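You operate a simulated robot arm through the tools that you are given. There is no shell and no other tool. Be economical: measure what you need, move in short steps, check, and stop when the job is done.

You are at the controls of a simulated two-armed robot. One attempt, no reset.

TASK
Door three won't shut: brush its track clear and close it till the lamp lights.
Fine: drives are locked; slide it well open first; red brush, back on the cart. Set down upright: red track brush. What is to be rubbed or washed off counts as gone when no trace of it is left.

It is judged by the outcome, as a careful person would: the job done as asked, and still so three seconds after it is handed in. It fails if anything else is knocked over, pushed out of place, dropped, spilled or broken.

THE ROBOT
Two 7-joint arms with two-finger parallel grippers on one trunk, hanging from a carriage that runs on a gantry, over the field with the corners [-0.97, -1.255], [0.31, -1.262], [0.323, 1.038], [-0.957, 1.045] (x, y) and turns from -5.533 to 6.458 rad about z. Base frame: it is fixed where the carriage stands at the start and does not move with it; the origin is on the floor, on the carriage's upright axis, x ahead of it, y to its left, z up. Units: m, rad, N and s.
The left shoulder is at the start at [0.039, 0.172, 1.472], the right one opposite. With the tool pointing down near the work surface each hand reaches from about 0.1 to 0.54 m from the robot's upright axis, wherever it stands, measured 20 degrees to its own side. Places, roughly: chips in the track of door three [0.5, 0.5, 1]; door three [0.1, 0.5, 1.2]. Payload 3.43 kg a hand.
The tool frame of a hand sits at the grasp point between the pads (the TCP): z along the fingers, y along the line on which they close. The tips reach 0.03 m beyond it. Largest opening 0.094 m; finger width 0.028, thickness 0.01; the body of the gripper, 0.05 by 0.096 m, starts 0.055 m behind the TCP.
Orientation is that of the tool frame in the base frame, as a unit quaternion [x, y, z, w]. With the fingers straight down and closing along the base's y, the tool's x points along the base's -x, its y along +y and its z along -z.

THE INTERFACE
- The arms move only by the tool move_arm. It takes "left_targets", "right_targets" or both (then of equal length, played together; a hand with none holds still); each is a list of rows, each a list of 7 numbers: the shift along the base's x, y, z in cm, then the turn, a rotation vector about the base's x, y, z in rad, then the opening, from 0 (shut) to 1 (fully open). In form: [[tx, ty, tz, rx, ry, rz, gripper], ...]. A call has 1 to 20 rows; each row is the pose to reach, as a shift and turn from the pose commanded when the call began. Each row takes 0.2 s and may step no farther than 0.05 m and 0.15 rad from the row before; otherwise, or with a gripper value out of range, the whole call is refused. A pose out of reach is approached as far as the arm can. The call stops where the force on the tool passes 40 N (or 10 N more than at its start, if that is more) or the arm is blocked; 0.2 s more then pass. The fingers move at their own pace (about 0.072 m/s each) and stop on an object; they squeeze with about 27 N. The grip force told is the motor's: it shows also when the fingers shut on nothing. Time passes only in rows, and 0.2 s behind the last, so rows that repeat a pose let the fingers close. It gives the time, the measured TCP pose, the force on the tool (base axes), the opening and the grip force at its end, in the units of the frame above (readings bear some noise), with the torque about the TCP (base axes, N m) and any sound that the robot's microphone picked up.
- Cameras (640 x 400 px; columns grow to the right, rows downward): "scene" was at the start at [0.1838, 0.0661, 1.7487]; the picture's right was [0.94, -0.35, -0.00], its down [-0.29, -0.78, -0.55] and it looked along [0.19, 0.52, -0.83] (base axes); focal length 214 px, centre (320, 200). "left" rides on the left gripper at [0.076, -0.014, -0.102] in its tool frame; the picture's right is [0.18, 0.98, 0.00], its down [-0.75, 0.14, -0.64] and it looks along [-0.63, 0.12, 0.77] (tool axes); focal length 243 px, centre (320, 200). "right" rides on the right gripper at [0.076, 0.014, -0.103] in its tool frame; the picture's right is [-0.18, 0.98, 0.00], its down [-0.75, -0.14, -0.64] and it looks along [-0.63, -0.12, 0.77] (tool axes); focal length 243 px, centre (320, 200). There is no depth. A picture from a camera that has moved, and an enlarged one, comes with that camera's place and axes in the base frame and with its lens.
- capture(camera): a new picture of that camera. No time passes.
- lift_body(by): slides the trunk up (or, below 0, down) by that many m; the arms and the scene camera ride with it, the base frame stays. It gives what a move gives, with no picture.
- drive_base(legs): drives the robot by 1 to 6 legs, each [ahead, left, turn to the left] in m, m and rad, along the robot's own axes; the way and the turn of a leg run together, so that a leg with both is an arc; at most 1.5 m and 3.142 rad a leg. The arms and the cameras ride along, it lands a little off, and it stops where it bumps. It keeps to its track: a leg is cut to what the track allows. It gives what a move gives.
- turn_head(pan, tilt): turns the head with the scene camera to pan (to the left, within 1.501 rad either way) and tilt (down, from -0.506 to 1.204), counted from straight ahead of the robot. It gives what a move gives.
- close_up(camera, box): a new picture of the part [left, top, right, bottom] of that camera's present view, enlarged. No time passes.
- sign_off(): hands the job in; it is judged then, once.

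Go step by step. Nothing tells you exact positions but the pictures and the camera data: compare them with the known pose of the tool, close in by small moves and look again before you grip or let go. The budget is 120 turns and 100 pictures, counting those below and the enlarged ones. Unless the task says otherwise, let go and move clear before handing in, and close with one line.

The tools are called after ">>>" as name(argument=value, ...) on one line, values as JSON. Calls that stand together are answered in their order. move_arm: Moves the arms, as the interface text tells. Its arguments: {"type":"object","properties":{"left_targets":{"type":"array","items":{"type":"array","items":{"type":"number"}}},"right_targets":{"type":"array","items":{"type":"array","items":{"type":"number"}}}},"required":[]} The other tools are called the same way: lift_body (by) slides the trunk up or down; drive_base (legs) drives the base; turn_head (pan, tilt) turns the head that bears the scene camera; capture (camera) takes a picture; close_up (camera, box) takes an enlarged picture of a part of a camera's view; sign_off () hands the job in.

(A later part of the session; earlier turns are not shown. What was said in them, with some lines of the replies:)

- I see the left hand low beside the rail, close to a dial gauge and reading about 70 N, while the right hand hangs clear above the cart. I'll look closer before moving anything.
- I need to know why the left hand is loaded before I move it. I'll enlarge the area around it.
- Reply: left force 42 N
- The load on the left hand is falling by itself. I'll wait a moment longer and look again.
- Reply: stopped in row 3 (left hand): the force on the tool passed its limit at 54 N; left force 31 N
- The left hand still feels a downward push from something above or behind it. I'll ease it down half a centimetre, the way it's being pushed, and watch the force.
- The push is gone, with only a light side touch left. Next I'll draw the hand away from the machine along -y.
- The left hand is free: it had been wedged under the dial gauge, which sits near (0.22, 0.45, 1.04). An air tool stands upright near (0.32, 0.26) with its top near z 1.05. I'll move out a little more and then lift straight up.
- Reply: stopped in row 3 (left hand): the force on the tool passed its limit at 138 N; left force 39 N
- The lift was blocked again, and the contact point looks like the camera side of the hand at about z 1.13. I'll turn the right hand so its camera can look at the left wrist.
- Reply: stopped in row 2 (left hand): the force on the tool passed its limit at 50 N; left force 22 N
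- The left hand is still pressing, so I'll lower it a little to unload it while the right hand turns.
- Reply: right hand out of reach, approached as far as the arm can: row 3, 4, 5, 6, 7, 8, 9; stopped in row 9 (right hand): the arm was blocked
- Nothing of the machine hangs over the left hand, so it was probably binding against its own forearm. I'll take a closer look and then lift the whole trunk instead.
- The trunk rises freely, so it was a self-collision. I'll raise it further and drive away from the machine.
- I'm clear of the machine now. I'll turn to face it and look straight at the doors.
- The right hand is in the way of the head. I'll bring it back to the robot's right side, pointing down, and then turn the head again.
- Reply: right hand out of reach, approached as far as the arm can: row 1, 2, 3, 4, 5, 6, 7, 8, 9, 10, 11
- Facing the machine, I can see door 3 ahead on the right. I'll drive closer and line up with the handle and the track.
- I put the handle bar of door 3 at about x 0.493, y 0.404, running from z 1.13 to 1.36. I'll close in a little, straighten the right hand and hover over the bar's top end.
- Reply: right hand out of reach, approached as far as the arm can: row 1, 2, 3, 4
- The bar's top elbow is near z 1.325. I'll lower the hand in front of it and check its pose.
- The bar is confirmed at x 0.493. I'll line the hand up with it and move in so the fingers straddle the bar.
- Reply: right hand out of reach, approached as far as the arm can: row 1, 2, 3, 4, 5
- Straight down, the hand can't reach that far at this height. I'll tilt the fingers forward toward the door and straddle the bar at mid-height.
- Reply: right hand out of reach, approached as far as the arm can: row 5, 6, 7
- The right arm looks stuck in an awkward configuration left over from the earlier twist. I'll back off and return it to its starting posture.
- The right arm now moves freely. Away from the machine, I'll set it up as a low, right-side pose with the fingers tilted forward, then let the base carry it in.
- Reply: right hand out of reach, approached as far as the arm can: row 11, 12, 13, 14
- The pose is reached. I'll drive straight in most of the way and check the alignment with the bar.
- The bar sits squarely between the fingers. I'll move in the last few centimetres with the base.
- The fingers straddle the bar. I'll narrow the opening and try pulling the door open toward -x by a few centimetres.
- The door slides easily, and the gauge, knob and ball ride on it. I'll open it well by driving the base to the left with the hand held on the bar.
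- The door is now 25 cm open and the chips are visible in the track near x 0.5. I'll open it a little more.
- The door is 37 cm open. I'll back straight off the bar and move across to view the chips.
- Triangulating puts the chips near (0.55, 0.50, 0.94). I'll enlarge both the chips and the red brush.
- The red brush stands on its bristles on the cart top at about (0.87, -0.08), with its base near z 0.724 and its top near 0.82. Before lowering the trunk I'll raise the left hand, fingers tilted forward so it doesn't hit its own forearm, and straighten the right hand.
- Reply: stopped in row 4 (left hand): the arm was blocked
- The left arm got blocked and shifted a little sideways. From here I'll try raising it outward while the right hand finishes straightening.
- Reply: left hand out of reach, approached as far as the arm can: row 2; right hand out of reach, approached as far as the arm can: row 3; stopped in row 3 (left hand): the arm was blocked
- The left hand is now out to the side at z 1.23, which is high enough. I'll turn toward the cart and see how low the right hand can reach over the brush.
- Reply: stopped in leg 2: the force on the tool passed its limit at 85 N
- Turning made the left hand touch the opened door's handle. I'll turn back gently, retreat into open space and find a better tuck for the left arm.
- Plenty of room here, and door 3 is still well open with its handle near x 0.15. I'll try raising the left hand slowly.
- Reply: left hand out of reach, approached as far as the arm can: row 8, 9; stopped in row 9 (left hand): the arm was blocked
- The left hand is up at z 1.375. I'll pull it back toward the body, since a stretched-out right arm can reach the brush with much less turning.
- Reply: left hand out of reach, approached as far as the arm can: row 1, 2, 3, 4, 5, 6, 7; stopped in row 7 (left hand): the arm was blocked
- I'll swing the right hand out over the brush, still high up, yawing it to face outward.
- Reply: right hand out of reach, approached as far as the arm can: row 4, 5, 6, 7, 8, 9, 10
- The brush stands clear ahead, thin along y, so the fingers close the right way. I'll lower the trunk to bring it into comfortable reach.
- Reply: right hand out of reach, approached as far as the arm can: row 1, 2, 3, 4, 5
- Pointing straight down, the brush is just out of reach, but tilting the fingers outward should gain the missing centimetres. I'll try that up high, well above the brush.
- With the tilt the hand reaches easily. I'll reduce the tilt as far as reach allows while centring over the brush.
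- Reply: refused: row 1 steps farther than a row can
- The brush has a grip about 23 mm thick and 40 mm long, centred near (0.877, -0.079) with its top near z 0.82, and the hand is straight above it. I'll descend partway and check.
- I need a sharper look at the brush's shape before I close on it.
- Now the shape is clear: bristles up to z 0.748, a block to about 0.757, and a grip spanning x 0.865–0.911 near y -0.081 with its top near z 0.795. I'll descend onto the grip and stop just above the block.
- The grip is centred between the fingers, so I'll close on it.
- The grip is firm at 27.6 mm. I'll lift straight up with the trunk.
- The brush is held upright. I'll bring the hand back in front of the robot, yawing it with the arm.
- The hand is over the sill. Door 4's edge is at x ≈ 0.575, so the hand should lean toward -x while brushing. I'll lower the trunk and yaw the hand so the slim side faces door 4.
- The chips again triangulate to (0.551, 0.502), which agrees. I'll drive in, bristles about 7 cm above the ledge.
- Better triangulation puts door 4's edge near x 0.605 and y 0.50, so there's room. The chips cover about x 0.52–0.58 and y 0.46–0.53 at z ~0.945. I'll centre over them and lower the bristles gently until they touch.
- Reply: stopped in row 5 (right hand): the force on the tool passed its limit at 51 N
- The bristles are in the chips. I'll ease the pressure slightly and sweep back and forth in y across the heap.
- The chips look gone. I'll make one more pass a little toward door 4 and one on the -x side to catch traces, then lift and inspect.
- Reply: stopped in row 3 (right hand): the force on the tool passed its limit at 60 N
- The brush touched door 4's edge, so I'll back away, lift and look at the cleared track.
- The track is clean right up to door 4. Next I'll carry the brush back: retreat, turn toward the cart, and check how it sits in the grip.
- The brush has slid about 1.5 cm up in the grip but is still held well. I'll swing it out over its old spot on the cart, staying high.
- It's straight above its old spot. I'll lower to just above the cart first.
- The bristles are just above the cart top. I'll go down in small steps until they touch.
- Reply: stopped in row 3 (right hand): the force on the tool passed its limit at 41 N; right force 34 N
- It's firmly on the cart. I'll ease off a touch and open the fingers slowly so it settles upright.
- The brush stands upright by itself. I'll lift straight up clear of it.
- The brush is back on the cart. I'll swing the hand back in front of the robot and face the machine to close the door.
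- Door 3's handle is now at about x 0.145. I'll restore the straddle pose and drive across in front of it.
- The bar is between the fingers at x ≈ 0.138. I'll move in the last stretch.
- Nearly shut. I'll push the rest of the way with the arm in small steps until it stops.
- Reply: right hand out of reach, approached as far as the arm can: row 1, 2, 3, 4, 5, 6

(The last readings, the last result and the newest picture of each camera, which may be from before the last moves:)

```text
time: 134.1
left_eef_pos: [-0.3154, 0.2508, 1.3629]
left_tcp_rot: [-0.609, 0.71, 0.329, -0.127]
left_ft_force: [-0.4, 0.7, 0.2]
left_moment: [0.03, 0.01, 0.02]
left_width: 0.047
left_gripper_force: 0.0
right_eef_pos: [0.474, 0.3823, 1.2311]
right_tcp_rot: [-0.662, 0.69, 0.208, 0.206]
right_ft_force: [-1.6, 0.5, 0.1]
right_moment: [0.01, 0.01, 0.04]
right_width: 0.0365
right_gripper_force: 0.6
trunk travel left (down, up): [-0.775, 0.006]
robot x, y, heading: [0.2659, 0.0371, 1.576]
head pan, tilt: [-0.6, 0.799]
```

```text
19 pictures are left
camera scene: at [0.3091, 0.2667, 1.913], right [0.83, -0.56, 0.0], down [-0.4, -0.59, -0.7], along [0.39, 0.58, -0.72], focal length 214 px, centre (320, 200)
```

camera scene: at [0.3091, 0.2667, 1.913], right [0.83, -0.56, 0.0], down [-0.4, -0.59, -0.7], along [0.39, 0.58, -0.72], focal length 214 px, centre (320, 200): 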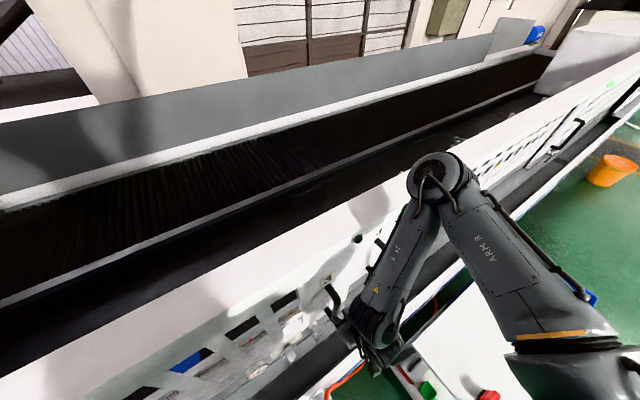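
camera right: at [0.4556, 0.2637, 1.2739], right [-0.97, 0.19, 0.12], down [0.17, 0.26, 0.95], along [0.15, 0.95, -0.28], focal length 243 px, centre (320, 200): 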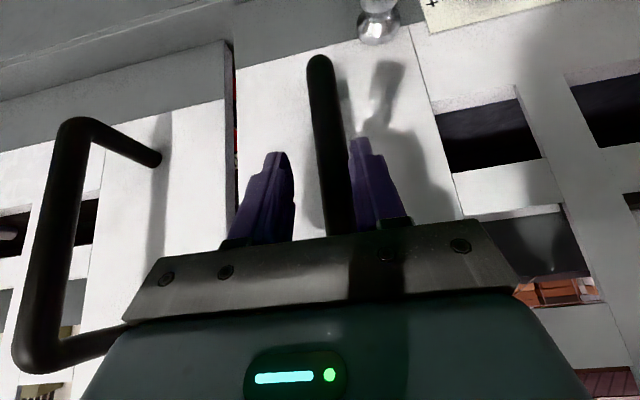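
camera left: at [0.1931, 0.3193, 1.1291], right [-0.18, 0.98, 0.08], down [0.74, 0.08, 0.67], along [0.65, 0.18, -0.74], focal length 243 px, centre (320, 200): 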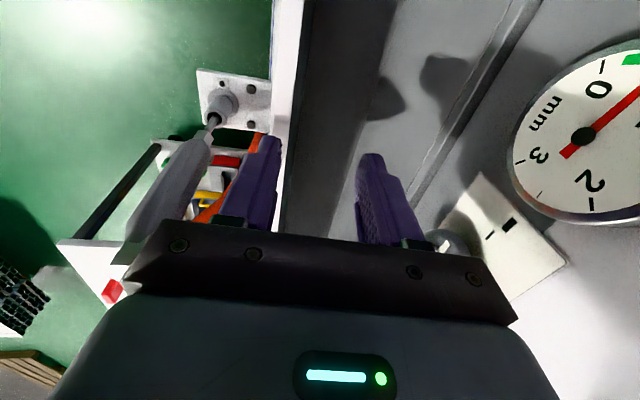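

The arm is at its reach limit, so I'll push the rest with the base; the gap is small and the lamp is still dark.

>>> drive_base(legs=[[0, -0.02, 0]])

>>> capture(camera="scene")

>>> capture(camera="right")

```text
time: 134.9
left_eef_pos: [-0.2965, 0.25, 1.3625]
left_tcp_rot: [-0.608, 0.711, 0.329, -0.126]
left_ft_force: [0.4, -0.7, -0.4]
left_moment: [0.01, -0.01, -0.03]
left_width: 0.0471
left_gripper_force: 0.1
right_eef_pos: [0.4938, 0.3844, 1.2317]
right_tcp_rot: [-0.662, 0.69, 0.209, 0.206]
right_ft_force: [0.9, -0.2, 1.0]
right_moment: [0.02, 0.04, -0.02]
right_width: 0.0357
right_gripper_force: 0.1
trunk travel left (down, up): [-0.775, 0.006]
robot x, y, heading: [0.2867, 0.0406, 1.575]
head pan, tilt: [-0.6, 0.799]
```

```text
18 pictures are left
camera scene: at [0.3294, 0.2667, 1.913], right [0.83, -0.56, 0.0], down [-0.4, -0.59, -0.7], along [0.39, 0.58, -0.72], focal length 214 px, centre (320, 200)
```

scene: 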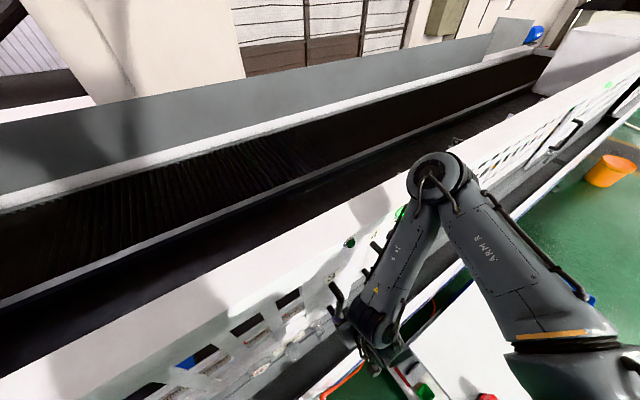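

```text
17 pictures are left
camera right: at [0.476, 0.2637, 1.2738], right [-0.97, 0.19, 0.12], down [0.16, 0.26, 0.95], along [0.15, 0.95, -0.28], focal length 243 px, centre (320, 200)
```

right: 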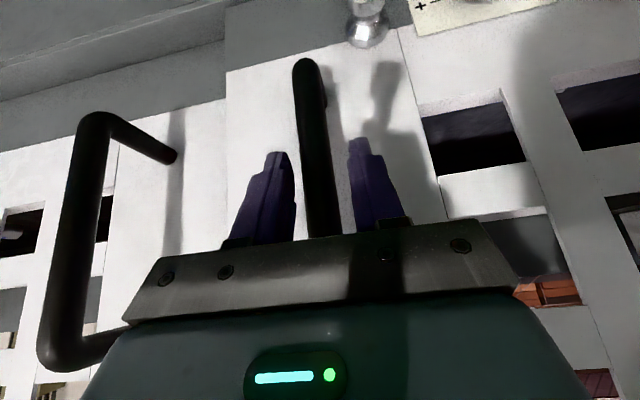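

>>> drive_base(legs=[[0, -0.018, 0]])

>>> close_up(camera="scene", box=[300, 190, 440, 290])

>>> capture(camera="right")

```text
time: 135.7
left_eef_pos: [-0.2773, 0.2504, 1.363]
left_tcp_rot: [-0.608, 0.711, 0.329, -0.126]
left_ft_force: [0.3, -0.6, 0.8]
left_moment: [0.01, 0.02, 0.02]
left_width: 0.0471
left_gripper_force: 0.1
right_eef_pos: [0.5132, 0.3827, 1.2321]
right_tcp_rot: [-0.661, 0.691, 0.208, 0.207]
right_ft_force: [0.5, 0.1, 0.5]
right_moment: [-0.01, 0.02, -0.01]
right_width: 0.0356
right_gripper_force: 0.0
trunk travel left (down, up): [-0.775, 0.006]
robot x, y, heading: [0.3008, 0.0404, 1.579]
head pan, tilt: [-0.6, 0.799]
```

```text
4.00 times, centred on (370, 240) of scene
camera zoom: at [0.3477, 0.2668, 1.913], right [0.83, -0.56, 0.0], down [-0.4, -0.59, -0.7], along [0.39, 0.58, -0.72], focal length 858 px, centre (120, 40)
```

zoom: 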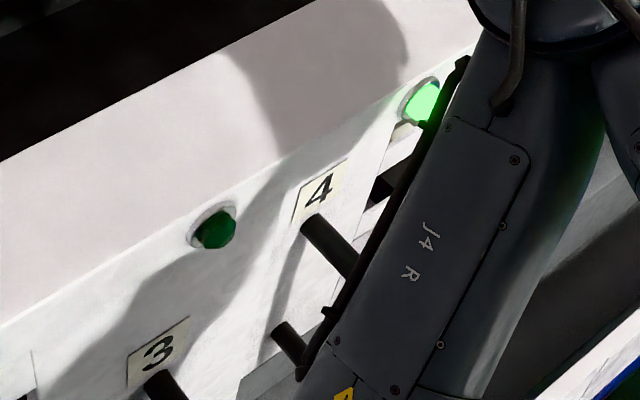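

```text
15 pictures are left
camera right: at [0.4944, 0.2638, 1.2737], right [-0.97, 0.19, 0.12], down [0.16, 0.26, 0.95], along [0.15, 0.95, -0.28], focal length 243 px, centre (320, 200)
```

right: 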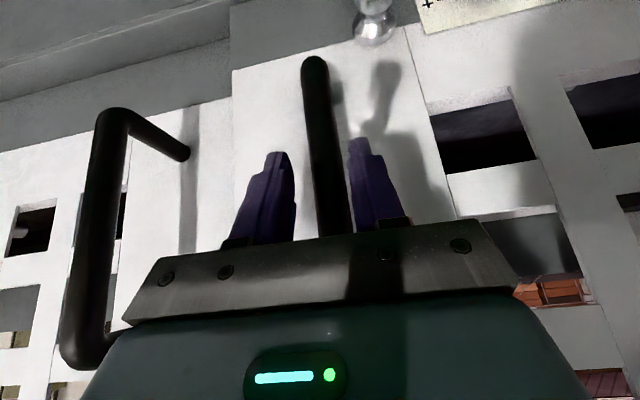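

It's still moving freely and the lamp is dark; door 3 slides in front of door 4's edge. I'll keep pushing.

>>> drive_base(legs=[[0, -0.03, 0]])

>>> close_up(camera="scene", box=[300, 190, 440, 290])

```text
time: 136.5
left_eef_pos: [-0.2683, 0.2504, 1.3638]
left_tcp_rot: [-0.609, 0.71, 0.329, -0.126]
left_ft_force: [-0.8, -0.9, -0.4]
left_moment: [0.02, 0.0, -0.02]
left_width: 0.0471
left_gripper_force: 0.0
right_eef_pos: [0.5226, 0.3823, 1.2325]
right_tcp_rot: [-0.661, 0.691, 0.208, 0.207]
right_ft_force: [-0.3, -0.1, -0.4]
right_moment: [0.01, 0.0, 0.03]
right_width: 0.0357
right_gripper_force: 0.1
trunk travel left (down, up): [-0.775, 0.006]
robot x, y, heading: [0.3146, 0.043, 1.581]
head pan, tilt: [-0.6, 0.799]
```

```text
4.00 times, centred on (370, 240) of scene
camera zoom: at [0.3582, 0.267, 1.913], right [0.83, -0.56, 0.0], down [-0.4, -0.59, -0.7], along [0.39, 0.58, -0.72], focal length 858 px, centre (120, 40)
```

zoom: 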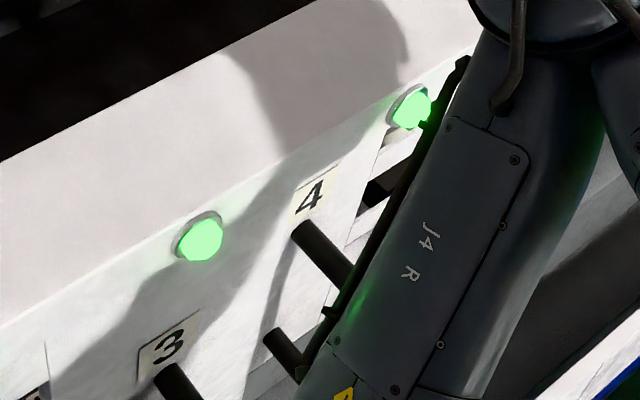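

The lamp for door 3 is lit. A few millimetres more by turning slightly gives some margin, then I'll back the hand off.

>>> drive_base(legs=[[0, 0, -0.015]])

>>> move_arm(right_targets=[[-0.3, 0, 0, 0, 0, 0, 0.5], [-0.6, 0, 0, 0, 0, 0, 0.65], [-0.6, 0, 0, 0, 0, 0, 0.65]])

>>> capture(camera="right")

>>> close_up(camera="scene", box=[300, 190, 440, 290])

```text
time: 137.2
left_eef_pos: [-0.265, 0.2592, 1.3627]
left_tcp_rot: [-0.603, 0.716, 0.33, -0.123]
left_ft_force: [0.1, 0.2, -0.6]
left_moment: [-0.01, -0.01, -0.02]
left_width: 0.0469
left_gripper_force: 0.1
right_eef_pos: [0.5279, 0.3801, 1.2315]
right_tcp_rot: [-0.656, 0.695, 0.207, 0.209]
right_ft_force: [-0.4, 0.2, 0.0]
right_moment: [-0.02, 0.0, 0.0]
right_width: 0.0356
right_gripper_force: 0.0
trunk travel left (down, up): [-0.775, 0.006]
robot x, y, heading: [0.3144, 0.0413, 1.563]
head pan, tilt: [-0.6, 0.799]
```

```text
time: 138.0
left_eef_pos: [-0.2647, 0.2601, 1.3621]
left_tcp_rot: [-0.603, 0.715, 0.33, -0.123]
left_ft_force: [-1.6, -0.3, -0.4]
left_moment: [0.0, -0.04, 0.02]
left_width: 0.047
left_gripper_force: 0.0
right_eef_pos: [0.5206, 0.38, 1.2314]
right_tcp_rot: [-0.655, 0.696, 0.206, 0.208]
right_ft_force: [-0.1, 0.0, 0.9]
right_moment: [0.02, -0.03, 0.01]
right_width: 0.0611
right_gripper_force: 0.1
trunk travel left (down, up): [-0.775, 0.006]
robot x, y, heading: [0.3147, 0.0383, 1.563]
head pan, tilt: [-0.6, 0.799]
```

```text
13 pictures are left
camera right: at [0.5019, 0.2611, 1.2737], right [-0.97, 0.21, 0.12], down [0.17, 0.25, 0.95], along [0.17, 0.94, -0.28], focal length 243 px, centre (320, 200)
```

right: 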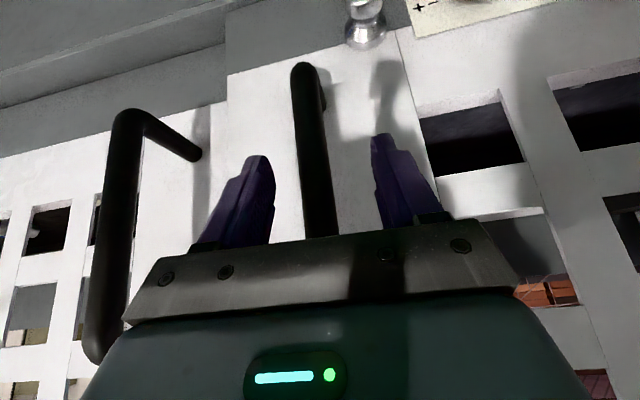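

```text
4.00 times, centred on (370, 240) of scene
camera zoom: at [0.3616, 0.2663, 1.913], right [0.82, -0.57, 0.0], down [-0.41, -0.59, -0.7], along [0.4, 0.57, -0.72], focal length 858 px, centre (120, 40)
```

zoom: 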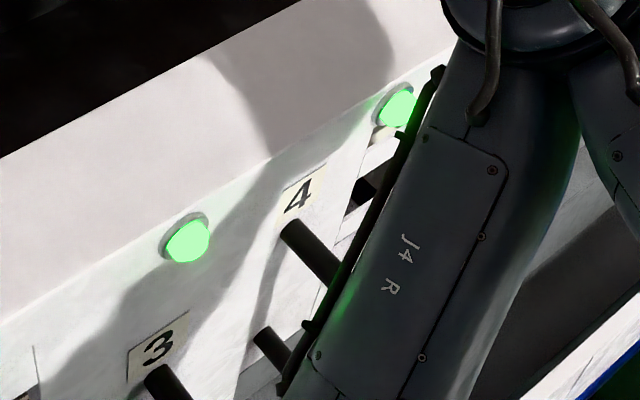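

The lamp stays lit and both fingers are clear of the bar. I'll back straight off and do a final check of the lamp, track and brush.

>>> drive_base(legs=[[-0.35, 0, 0]])

>>> turn_head(pan=-0.6, tilt=0.8)

>>> capture(camera="scene")

>>> capture(camera="right")

```text
time: 140.3
left_eef_pos: [-0.2684, -0.0838, 1.3632]
left_tcp_rot: [-0.604, 0.715, 0.331, -0.124]
left_ft_force: [-0.9, -0.4, -0.6]
left_moment: [-0.01, 0.01, 0.0]
left_width: 0.0472
left_gripper_force: 0.2
right_eef_pos: [0.5172, 0.0378, 1.2331]
right_tcp_rot: [-0.656, 0.695, 0.208, 0.209]
right_ft_force: [-0.1, -0.6, -0.8]
right_moment: [-0.02, 0.01, 0.0]
right_width: 0.0612
right_gripper_force: 0.2
trunk travel left (down, up): [-0.775, 0.006]
robot x, y, heading: [0.3131, -0.3058, 1.558]
head pan, tilt: [-0.6, 0.799]
```

```text
time: 140.9
left_eef_pos: [-0.2685, -0.0837, 1.3631]
left_tcp_rot: [-0.604, 0.715, 0.331, -0.124]
left_ft_force: [-0.2, -0.6, -0.2]
left_moment: [0.01, 0.01, 0.0]
left_width: 0.0467
left_gripper_force: 0.0
right_eef_pos: [0.5178, 0.0373, 1.2311]
right_tcp_rot: [-0.656, 0.695, 0.207, 0.209]
right_ft_force: [1.0, -0.2, 0.0]
right_moment: [-0.01, 0.0, -0.02]
right_width: 0.0611
right_gripper_force: 0.0
trunk travel left (down, up): [-0.775, 0.006]
robot x, y, heading: [0.3089, -0.2994, 1.562]
head pan, tilt: [-0.6, 0.799]
```

```text
11 pictures are left
camera scene: at [0.3579, -0.0765, 1.913], right [0.82, -0.57, 0.0], down [-0.41, -0.59, -0.7], along [0.4, 0.57, -0.72], focal length 214 px, centre (320, 200)
```

scene: 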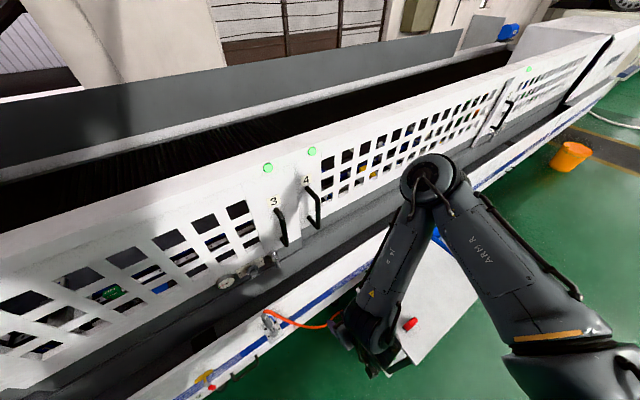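

```text
10 pictures are left
camera right: at [0.4982, -0.0815, 1.2738], right [-0.97, 0.2, 0.12], down [0.17, 0.25, 0.95], along [0.17, 0.95, -0.28], focal length 243 px, centre (320, 200)
```

right: 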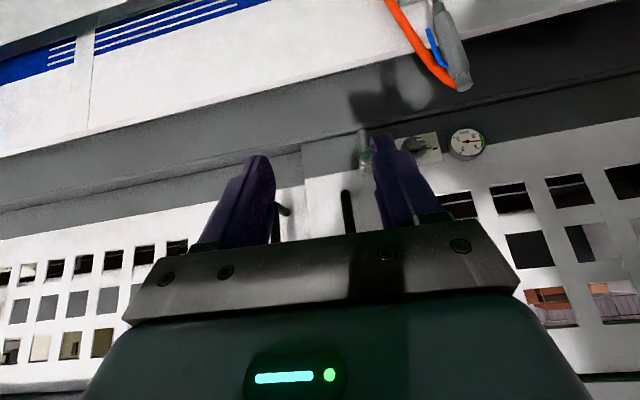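

>>> close_up(camera="scene", box=[200, 150, 340, 300])

>>> close_up(camera="scene", box=[360, 280, 480, 370])

>>> close_up(camera="right", box=[180, 90, 400, 230])

```text
2.67 times, centred on (270, 225) of scene
camera zoom: at [0.3579, -0.0765, 1.913], right [0.82, -0.57, 0.0], down [-0.41, -0.59, -0.7], along [0.4, 0.57, -0.72], focal length 572 px, centre (453, 133)
```

zoom: 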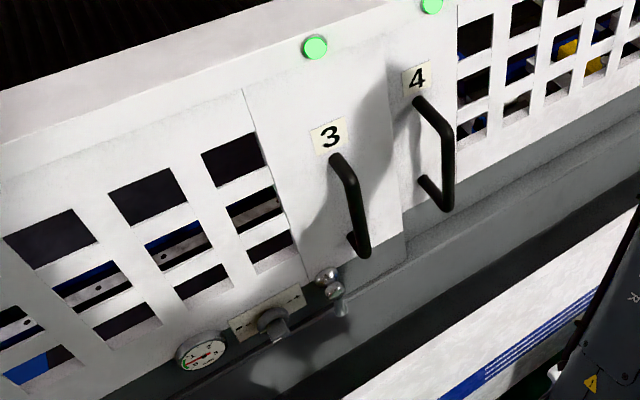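

```text
4.44 times, centred on (420, 325) of scene
camera zoom: at [0.3579, -0.0765, 1.913], right [0.82, -0.57, 0.0], down [-0.41, -0.59, -0.7], along [0.4, 0.57, -0.72], focal length 953 px, centre (-124, -356)
```

zoom: 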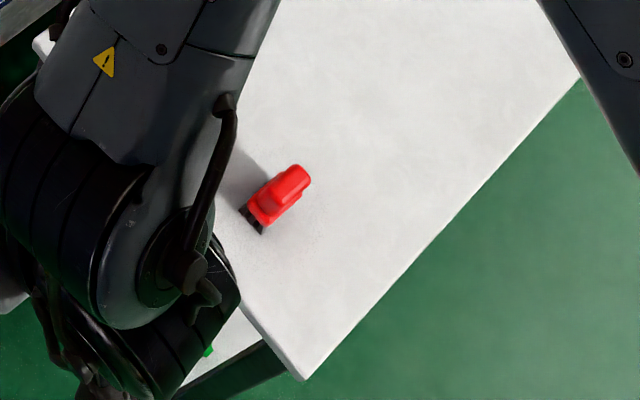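

```text
2.86 times, centred on (290, 160) of right
camera zoom: at [0.4982, -0.0815, 1.2738], right [-0.97, 0.2, 0.12], down [0.17, 0.25, 0.95], along [0.17, 0.95, -0.28], focal length 693 px, centre (406, 314)
```

zoom: 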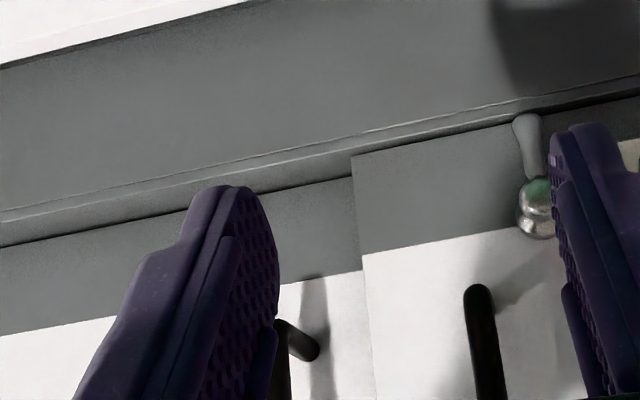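

Door 3 is shut with its lamp lit, no chips show in the track, the red brush stands upright on the cart, and both hands are clear, so I'm handing in.

>>> sign_off()

```text
The job is handed in.
```

Door three's track is brushed clear and the door is shut with its lamp lit. The red brush is back upright on the cart and both hands are clear. Along the way the left hand knocked the open door's handle (about 85 N, sliding the door roughly 2 cm), and the brush touched door four's edge. Nothing looked out of place afterwards.
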